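You operate a simulated robot arm through the tools that you are given. There is no shell and no other tool. Be economical: measure what you need, move in short steps, check, and stop when the job is done.

The job below is to be done with a simulated robot arm. You get a single attempt, and the scene is never put back.

TASK
Take the spacer thirty five and leave it on top of the count block.
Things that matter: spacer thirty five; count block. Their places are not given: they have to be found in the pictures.

The check looks at the end state, three seconds after you hand in, the way a careful person would. Anything else that was tipped, shoved, dropped, spilled or broken makes it a failure.

THE ROBOT
A 7-joint arm with a two-finger parallel gripper, fixed in place. Base frame: the origin is at the foot of the arm, x ahead of it, y to its left, z up; the work surface is at about z = 0. Readings come in mm, degrees, newtons and seconds.
With the tool pointing down near the work surface it reaches from about 240 to 620 mm from the base axis. Its first joint turns from -66.0 to 66.0 degrees. Payload 2.6 kg.
The tool frame sits at the grasp point between the pads (the TCP): z along the fingers, y along the line on which they close. The tips reach 30 mm beyond it. The gripper opens to 94 mm. The fingers are 28 mm wide and 10 mm thick; the gripper's body (50 by 96 mm) begins 55 mm behind the TCP.
Orientation is that of the tool frame in the base frame, as a unit quaternion [w, x, y, z]. With the fingers straight down and closing along the base's y, the tool's x points along the base's -x, its y along +y and its z along -z.

THE INTERFACE
- The arm moves only by the tool drive_tool. Its argument "motion" is a list of rows, each an object of numbers (a shift or turn left out is 0, a gripper value left out holds the last): "ax", "ay", "az": the turn, a rotation vector about the tool's x, y, z in units of 5 degrees (1.0 is 5 degrees); "dx", "dy", "dz": the shift along the tool's x, y, z in units of 30 mm (1.0 is 30 mm); "grip": the gripper command, from -1 (fully open) to 1 (shut), values between in proportion. In form: [{"ax": .., "ay": .., "az": .., "dx": .., "dy": .., "dz": .., "grip": ..}, ...]. A call has 1 to 20 rows; each row shifts and turns the commanded pose from where the row before left it, along the tool's axes as they then stand. A call with a number of a shift or a turn outside -1 to 1 is refused whole. A row lasts 0.2 s, in which the tool goes at most 50 mm and 8.6 degrees; a call with a longer step from one row to the next is refused whole, and so is a gripper value outside its range. Where a pose cannot be reached the arm comes as near as it can. A force on the tool above 40 N (or 10 N above the force at the start of the call, whichever is more), or a blocked arm, ends the call early, and 0.2 s more pass. Each finger travels about 72 mm/s and halts on what it meets, pressing with about 37 N; the grip force reading is that of the motor and also rises with nothing between the fingers. The clock runs only during rows and for 0.2 s after the last one: add rows that do not move to give the fingers time. It gives the time, the measured TCP pose, the force on the tool (base axes), the opening and the grip force at its end, in the units of the frame above (readings bear some noise).
- Cameras (640 x 400 px; columns grow to the right, rows downward): "scene" is fixed at [45.9, 457.1, 548.9]; the picture's right is [-0.54, -0.84, 0.00], its down [-0.59, 0.38, -0.71] and it looks along [0.60, -0.38, -0.70] (base axes); focal length 292 px, centre (320, 200). "wrist" rides on the gripper at [-37, 0, -58] in the tool frame; the picture's right is [0.00, -1.00, 0.00], its down [0.97, 0.00, -0.24] and it looks along [0.24, 0.00, 0.97] (tool axes); focal length 218 px, centre (320, 200).
- camera(camera): a new picture of that camera. No time passes.
- point_at(camera, pixels): for up to 12 pixels [column, row] of the newest picture of that camera ("zoom" is the newest enlarged one), the place [x, y, z] in the base frame of the surface seen there, good to about 3 mm. No time passes.
- close_up(camera, box): a new picture of the part [left, top, right, bottom] of that camera's present view, enlarged. No time passes.
- close_job(): hands the job in; it is judged then, once.

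Work in short steps. Measure before you move; look again where a grasp or a placing could have gone wrong, and mend it. You have 60 turns and 22 pictures in all, those below and enlarged ones among them. Open the gripper and draw the arm clear of the work before you hand the job in, unless the task says otherwise; then end with one line.

The tools are called after ">>>" by a JSON object that holds its "op" and its "data". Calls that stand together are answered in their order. drive_tool: Moves the arm, as the interface text tells. Its arguments: {"type":"object","properties":{"motion":{"type":"array"}},"required":["motion"]} The other tools are called the same way: camera (camera) takes a picture; point_at (camera, pixels) gives the place of the surface under pixels of a picture; close_up (camera, box) takes an enlarged picture of a part of a camera's view; close_job () hands the job in.

At the start:

```text
t: 0.0
tcp_pos: [350.6, 98.4, 316.1]
ee_rot: [-0.001, 0.0, 1.0, 0.0]
contact_force: [-0.1, -0.2, -1.0]
width: 94.0
grip_force: 0.2
```

scene: 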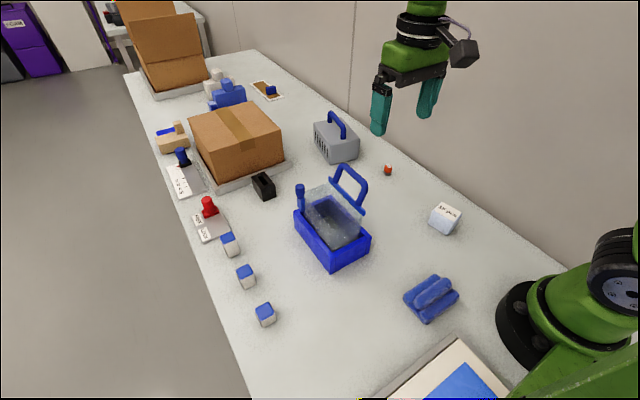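
wrist: 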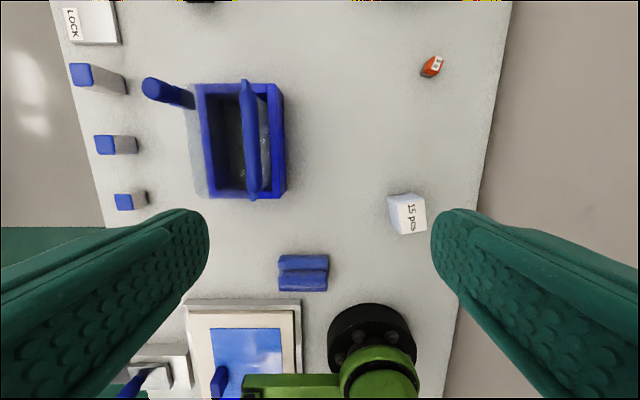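

The wrist view shows a white block labelled "15 pcs" at (407,213) and a small orange piece at (431,66). I'll enlarge both, along with the blocks on the left.

>>> {"op": "close_up", "data": {"camera": "wrist", "box": [370, 30, 490, 105]}}

>>> {"op": "close_up", "data": {"camera": "scene", "box": [360, 140, 488, 220]}}

>>> {"op": "close_up", "data": {"camera": "scene", "box": [150, 120, 310, 340]}}

>>> {"op": "close_up", "data": {"camera": "wrist", "box": [370, 170, 450, 250]}}

```text
5.33 times, centred on (430, 68) of wrist
```

zoom: 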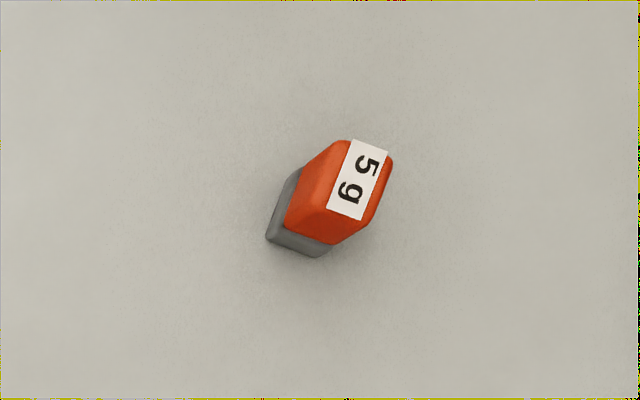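

```text
5.00 times, centred on (424, 180) of scene
```

zoom: 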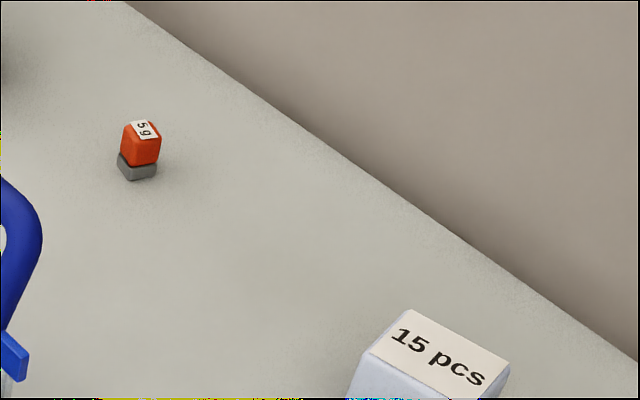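

```text
1.82 times, centred on (230, 230) of scene
```

zoom: 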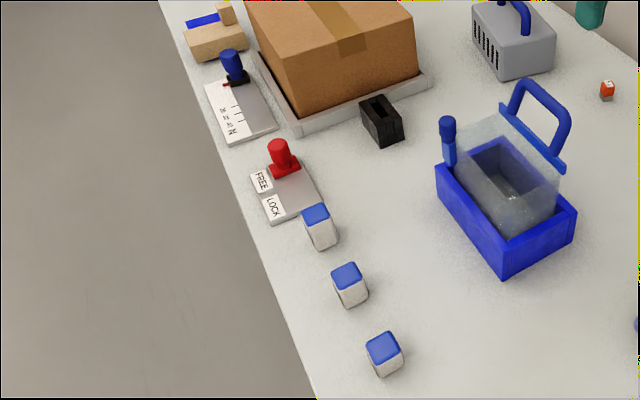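

```text
5.00 times, centred on (410, 210) of wrist
```

zoom: 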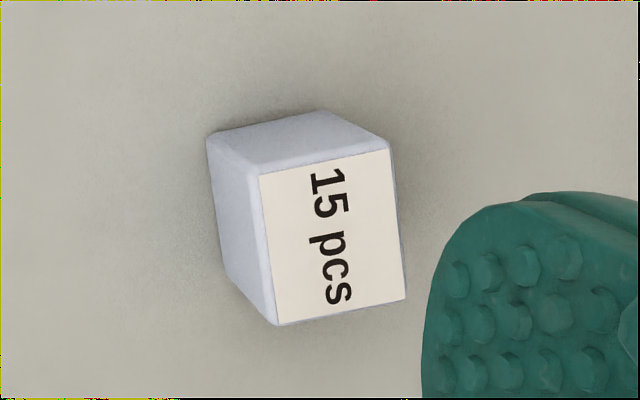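

The "15 pcs" cube is the count block. The three blue-topped blocks look like spacers of different heights, so I'll measure their tops, the nearby table and the cube corners.

>>> {"op": "point_at", "data": {"camera": "scene", "pixels": [[228, 238], [244, 271], [264, 310], [212, 262], [236, 290], [446, 211], [434, 207], [444, 202], [460, 211], [452, 220]]}}

>>> {"op": "point_at", "data": {"camera": "wrist", "pixels": [[82, 76], [104, 145], [124, 202], [410, 216], [302, 165], [403, 204], [418, 201], [420, 230], [405, 234], [96, 145], [112, 145]]}}

>>> {"op": "close_up", "data": {"camera": "scene", "box": [205, 225, 301, 335]}}

>>> {"op": "close_up", "data": {"camera": "wrist", "box": [50, 40, 210, 220]}}

```text
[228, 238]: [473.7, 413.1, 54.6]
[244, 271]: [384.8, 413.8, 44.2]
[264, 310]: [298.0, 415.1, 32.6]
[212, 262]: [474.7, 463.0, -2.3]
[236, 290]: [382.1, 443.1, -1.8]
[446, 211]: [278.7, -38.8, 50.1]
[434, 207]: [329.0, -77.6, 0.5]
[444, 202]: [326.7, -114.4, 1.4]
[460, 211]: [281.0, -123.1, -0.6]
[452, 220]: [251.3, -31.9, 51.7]
```

```text
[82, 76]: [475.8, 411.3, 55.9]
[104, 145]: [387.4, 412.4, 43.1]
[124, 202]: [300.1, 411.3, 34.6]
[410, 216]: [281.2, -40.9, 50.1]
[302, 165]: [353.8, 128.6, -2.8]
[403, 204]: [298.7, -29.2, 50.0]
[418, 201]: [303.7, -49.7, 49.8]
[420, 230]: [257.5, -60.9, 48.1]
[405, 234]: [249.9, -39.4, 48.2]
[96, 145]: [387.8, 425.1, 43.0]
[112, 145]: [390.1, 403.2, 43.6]
```

```text
3.64 times, centred on (253, 280) of scene
```

zoom: 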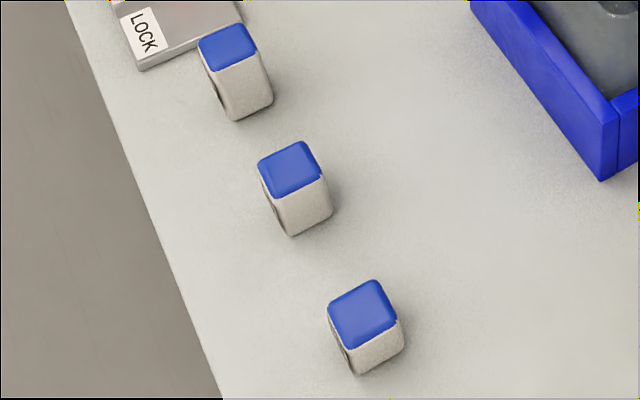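

```text
2.22 times, centred on (130, 130) of wrist
```

zoom: 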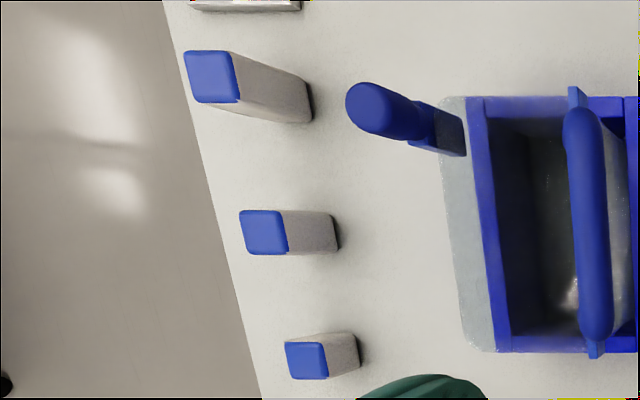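

The tops sit at z ≈ 55, 44 and 34, so the spacer thirty five is the nearest and shortest one at about (299, 413). The count block's top centre is about (279, -42, 50). I'll move above the spacer at a safe height.

>>> {"op": "drive_tool", "data": {"motion": [{"dy": 1, "dx": 0.157, "grip": -1}, {"dy": 1, "dx": 0.157}, {"dy": 1, "dx": 0.157}, {"dy": 1, "dx": 0.157}, {"dy": 1, "dx": 0.157}, {"dy": 1, "dx": 0.157}, {"dy": 1, "dx": 0.157}, {"dy": 1, "dx": 0.157}, {"dy": 1, "dx": 0.157}, {"dy": 1, "dx": 0.157}, {"dy": 0.45, "dx": 0.15}, {"dz": 1}, {"dz": 1}, {"dz": 1}, {"dz": 1}, {}, {}]}}

>>> {"op": "camera", "data": {"camera": "wrist"}}

```text
t: 3.6
tcp_pos: [301.8, 411.9, 194.4]
ee_rot: [0.0, 0.001, 1.0, 0.0]
contact_force: [-0.1, 1.0, -0.5]
width: 94.0
grip_force: 0.1
```

```text
13 pictures are left
```

wrist: 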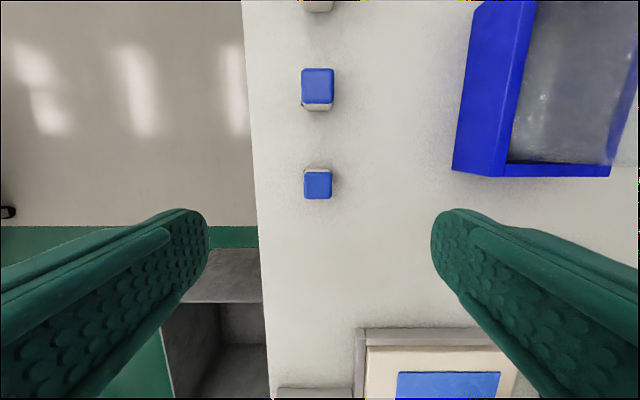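

The spacer is centred between the fingers at (318,184). I'll measure its top corners and check the picture for yaw.

>>> {"op": "point_at", "data": {"camera": "wrist", "pixels": [[318, 185], [307, 175], [329, 174], [330, 196], [307, 197], [318, 90], [350, 240]]}}

>>> {"op": "close_up", "data": {"camera": "wrist", "box": [278, 150, 358, 220]}}

```text
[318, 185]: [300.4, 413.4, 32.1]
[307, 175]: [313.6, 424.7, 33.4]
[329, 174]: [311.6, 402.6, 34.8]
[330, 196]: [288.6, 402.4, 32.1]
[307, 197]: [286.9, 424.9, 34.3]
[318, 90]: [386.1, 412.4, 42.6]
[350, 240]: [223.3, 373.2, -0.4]
```

```text
5.71 times, centred on (318, 185) of wrist
```

zoom: 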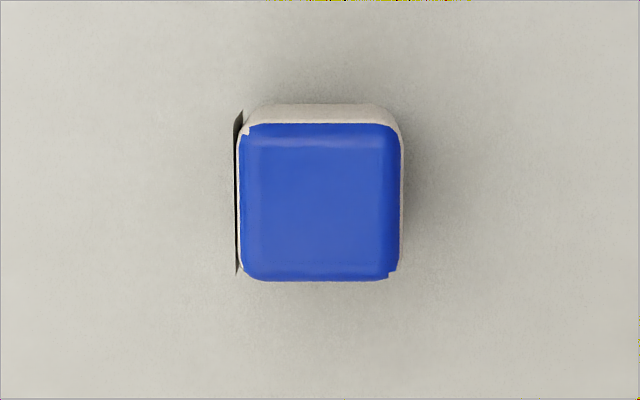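

The spacer is axis-aligned, about 27 mm wide and centred near (300, 413). I'll lower to TCP z ≈ 35, with the tips about 5 mm above the table, and close.

>>> {"op": "drive_tool", "data": {"motion": [{"dz": 1, "dx": 0.05, "dy": 0.04}, {"dz": 1}, {"dz": 1}, {"dz": 1}, {"dz": 0.7}, {"dz": 0.3}, {"dz": 0.3}, {}, {"grip": 1}, {"grip": 1}, {"grip": 1}, {"grip": 1}, {"grip": 1}]}}

```text
t: 6.4
tcp_pos: [298.0, 413.5, 35.3]
ee_rot: [0.001, -0.001, 1.0, -0.001]
contact_force: [-0.7, -0.2, 0.5]
width: 33.3
grip_force: 37.3
```

The gripper stopped on the block (33.3 mm, 37 N). I'll lift it and look.

>>> {"op": "drive_tool", "data": {"motion": [{"dz": -0.5}, {"dz": -1}, {"dz": -1}, {"dz": -1}, {"dz": -1}, {"dz": -1}, {"dz": -1}, {}]}}

>>> {"op": "camera", "data": {"camera": "wrist"}}

>>> {"op": "camera", "data": {"camera": "scene"}}

```text
t: 8.2
tcp_pos: [298.3, 412.1, 231.5]
ee_rot: [0.001, 0.0, 1.0, 0.0]
contact_force: [0.0, 0.1, -0.2]
width: 33.4
grip_force: 37.1
```

```text
11 pictures are left
```

wrist: 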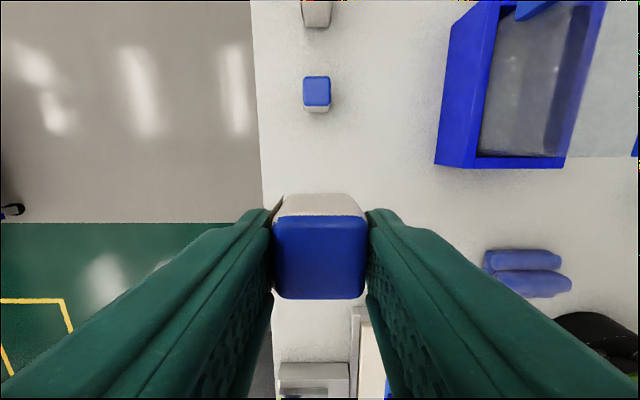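

```text
10 pictures are left
```

scene: 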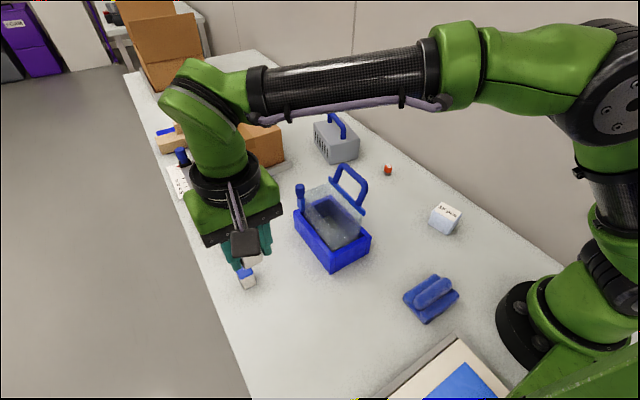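

The spacer is held upright. I'll carry it at this height to above the count block.

>>> {"op": "drive_tool", "data": {"motion": [{"dy": -1, "dx": 0.04}, {"dy": -1, "dx": 0.04}, {"dy": -1, "dx": 0.04}, {"dy": -1, "dx": 0.04}, {"dy": -1, "dx": 0.04}, {"dy": -1, "dx": 0.04}, {"dy": -1, "dx": 0.04}, {"dy": -1, "dx": 0.04}, {"dy": -1, "dx": 0.04}, {"dy": -1, "dx": 0.04}, {"dy": -1, "dx": 0.04}, {"dy": -1, "dx": 0.04}, {"dy": -1, "dx": 0.04}, {"dy": -1, "dx": 0.04}, {"dy": -1, "dx": 0.04}, {"dy": -0.13}, {}, {}]}}

>>> {"op": "camera", "data": {"camera": "wrist"}}

>>> {"op": "close_up", "data": {"camera": "scene", "box": [380, 140, 508, 240]}}

```text
t: 12.0
tcp_pos: [280.3, -40.4, 231.1]
ee_rot: [0.0, 0.0, 1.0, 0.0]
contact_force: [0.1, 0.1, 0.6]
width: 33.4
grip_force: 37.0
```

```text
9 pictures are left
```

wrist: 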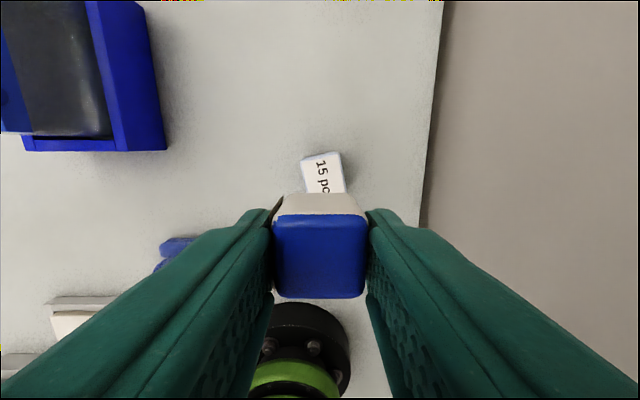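

```text
4.00 times, centred on (444, 190) of scene
```

zoom: 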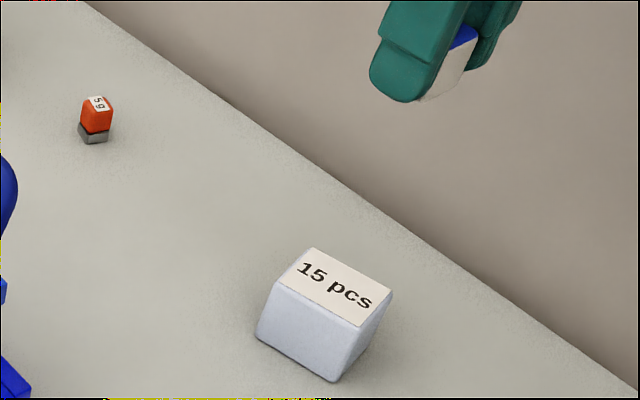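

I'll measure the cube's top corners, in the zoom at about (314,250), (390,290), (360,324) and (274,282).

>>> {"op": "point_at", "data": {"camera": "zoom", "pixels": [[314, 252], [388, 291], [359, 322], [278, 281], [334, 288], [295, 266], [350, 270], [373, 306], [318, 301]]}}

>>> {"op": "point_at", "data": {"camera": "wrist", "pixels": [[304, 160], [340, 154], [344, 180], [309, 190], [323, 170]]}}

```text
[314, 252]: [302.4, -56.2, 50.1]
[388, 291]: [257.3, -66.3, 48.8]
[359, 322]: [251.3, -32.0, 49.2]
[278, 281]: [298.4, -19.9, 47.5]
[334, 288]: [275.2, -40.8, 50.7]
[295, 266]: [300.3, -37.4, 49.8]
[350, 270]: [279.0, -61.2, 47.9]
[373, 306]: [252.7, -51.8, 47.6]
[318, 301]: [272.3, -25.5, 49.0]
```

```text
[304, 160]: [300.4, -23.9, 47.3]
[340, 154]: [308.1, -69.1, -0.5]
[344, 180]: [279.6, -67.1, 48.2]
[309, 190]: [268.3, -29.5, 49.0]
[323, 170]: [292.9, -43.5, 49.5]
```

The cube top is centred at (277, -43.5), z ≈ 49, with about 12° yaw. I'll centre over it, turn to match, and lower to about 7 mm above contact.

>>> {"op": "drive_tool", "data": {"motion": [{"dx": 0.13, "dy": -0.1}, {"az": -0.85}, {"az": -0.85}, {"az": -0.7}, {"dz": 1}, {"dz": 1}, {"dz": 1}, {"dz": 0.8}, {"dz": 0.5}, {"dz": 0.3}, {}]}}

>>> {"op": "close_up", "data": {"camera": "scene", "box": [390, 155, 502, 245]}}

```text
t: 14.4
tcp_pos: [276.4, -45.2, 93.0]
ee_rot: [0.0, -0.104, 0.995, -0.001]
contact_force: [0.1, -0.4, -0.4]
width: 33.3
grip_force: 37.0
```

```text
4.44 times, centred on (446, 200) of scene
```

zoom: 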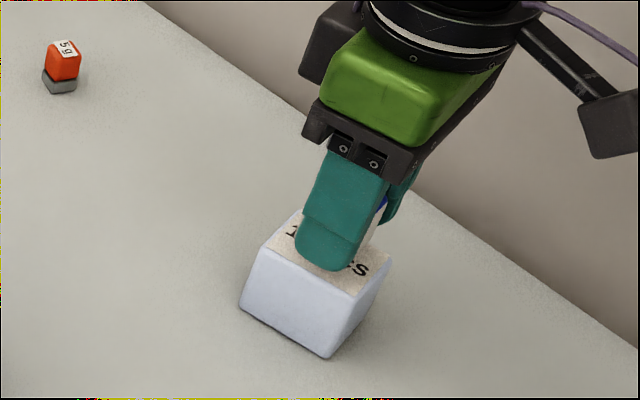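

It looks centred and the yaw matches the cube. I'll lower in small steps and watch the force.

>>> {"op": "drive_tool", "data": {"motion": [{"dz": 0.1}, {"dz": 0.07}, {"dz": 0.04}, {}]}}

```text
t: 15.4
tcp_pos: [276.6, -45.1, 86.6]
ee_rot: [0.0, -0.103, 0.995, -0.001]
contact_force: [1.1, -0.3, 0.2]
width: 33.2
grip_force: 37.2
```

There is no contact yet at z = 86.6, so I'll take another 1 mm at a time.

>>> {"op": "drive_tool", "data": {"motion": [{"dz": 0.03}, {}]}}

>>> {"op": "drive_tool", "data": {"motion": [{"dz": 0.03}, {}]}}

```text
t: 16.0
tcp_pos: [276.0, -44.2, 86.0]
ee_rot: [0.0, -0.103, 0.995, 0.0]
contact_force: [0.0, -0.4, -1.0]
width: 33.4
grip_force: 36.8
```

```text
t: 16.6
tcp_pos: [275.9, -44.4, 85.4]
ee_rot: [0.001, -0.104, 0.995, 0.0]
contact_force: [-0.7, -1.0, 2.9]
width: 33.3
grip_force: 37.1
```

The force has just started to rise (2.9 N). I'll nudge down once more to confirm contact.

>>> {"op": "drive_tool", "data": {"motion": [{"dz": 0.02}, {}]}}

```text
t: 17.2
tcp_pos: [276.3, -43.5, 84.9]
ee_rot: [0.001, -0.104, 0.995, 0.0]
contact_force: [-5.1, -0.7, 18.4]
width: 33.2
grip_force: 37.1
```

Contact is confirmed (18 N). I'll ease up slightly, then open slowly.

>>> {"op": "drive_tool", "data": {"motion": [{"dz": -0.02}, {"grip": 0.2}, {"grip": 0.0}, {"grip": -0.3}, {"grip": -0.6}, {"grip": -1}, {"grip": -1}, {"grip": -1}, {}]}}

>>> {"op": "camera", "data": {"camera": "wrist"}}

```text
t: 19.2
tcp_pos: [276.8, -43.4, 85.3]
ee_rot: [0.0, -0.104, 0.995, 0.0]
contact_force: [0.2, 0.4, -0.4]
width: 94.0
grip_force: 0.2
```

```text
6 pictures are left
```

wrist: 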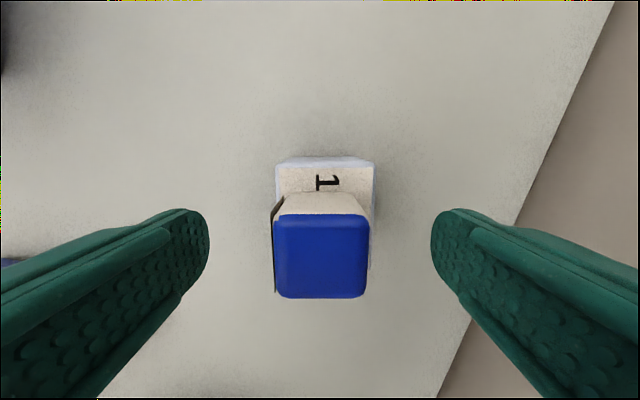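

The spacer stands on the cube and the fingers are clear of it. I'll draw straight up and check.

>>> {"op": "drive_tool", "data": {"motion": [{"dz": -0.5}, {"dz": -1}, {"dz": -1}, {"dz": -1}, {"dz": -1}, {"dz": -1}, {"dz": -1}, {}]}}

>>> {"op": "camera", "data": {"camera": "wrist"}}

>>> {"op": "close_up", "data": {"camera": "scene", "box": [390, 155, 502, 245]}}

>>> {"op": "camera", "data": {"camera": "scene"}}

```text
t: 21.0
tcp_pos: [275.8, -43.8, 281.1]
ee_rot: [0.0, -0.104, 0.995, -0.001]
contact_force: [-0.2, 0.4, -0.1]
width: 93.8
grip_force: 0.1
```

```text
5 pictures are left
```

wrist: 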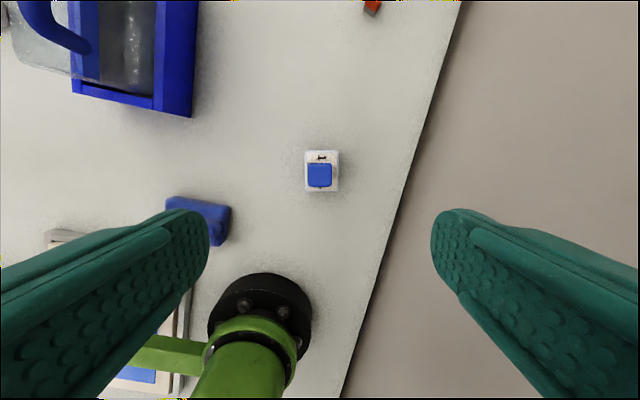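

```text
4.44 times, centred on (446, 200) of scene
```

zoom: 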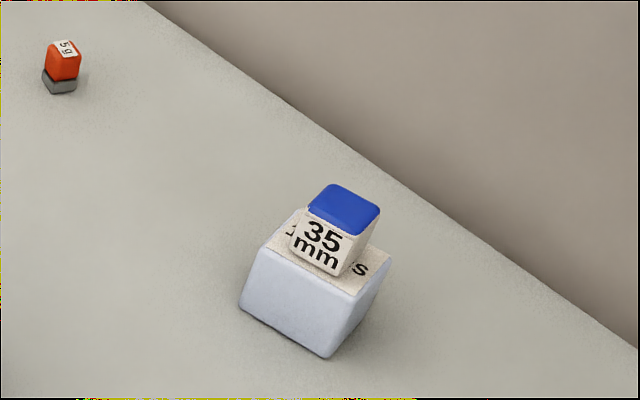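

```text
3 pictures are left
```

scene: 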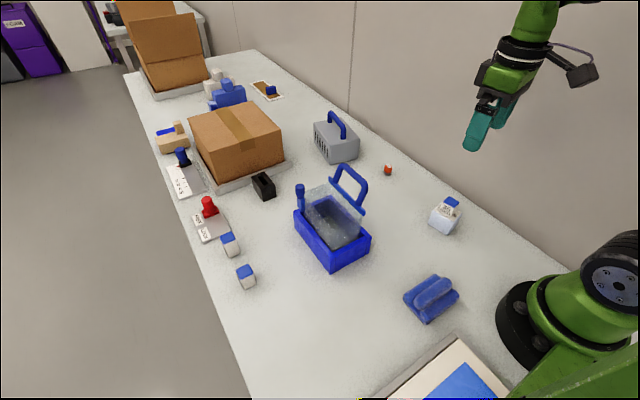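

The label reads "35 mm", and the spacer stands squarely on the count block. Nothing else has moved and the arm is clear, so I'm handing in.

>>> {"op": "close_job", "data": {}}

```text
The job is handed in.
```

The spacer thirty five (labelled "35 mm") is standing on top of the count block ("15 pcs"), the gripper is open and clear, and the job is handed in.
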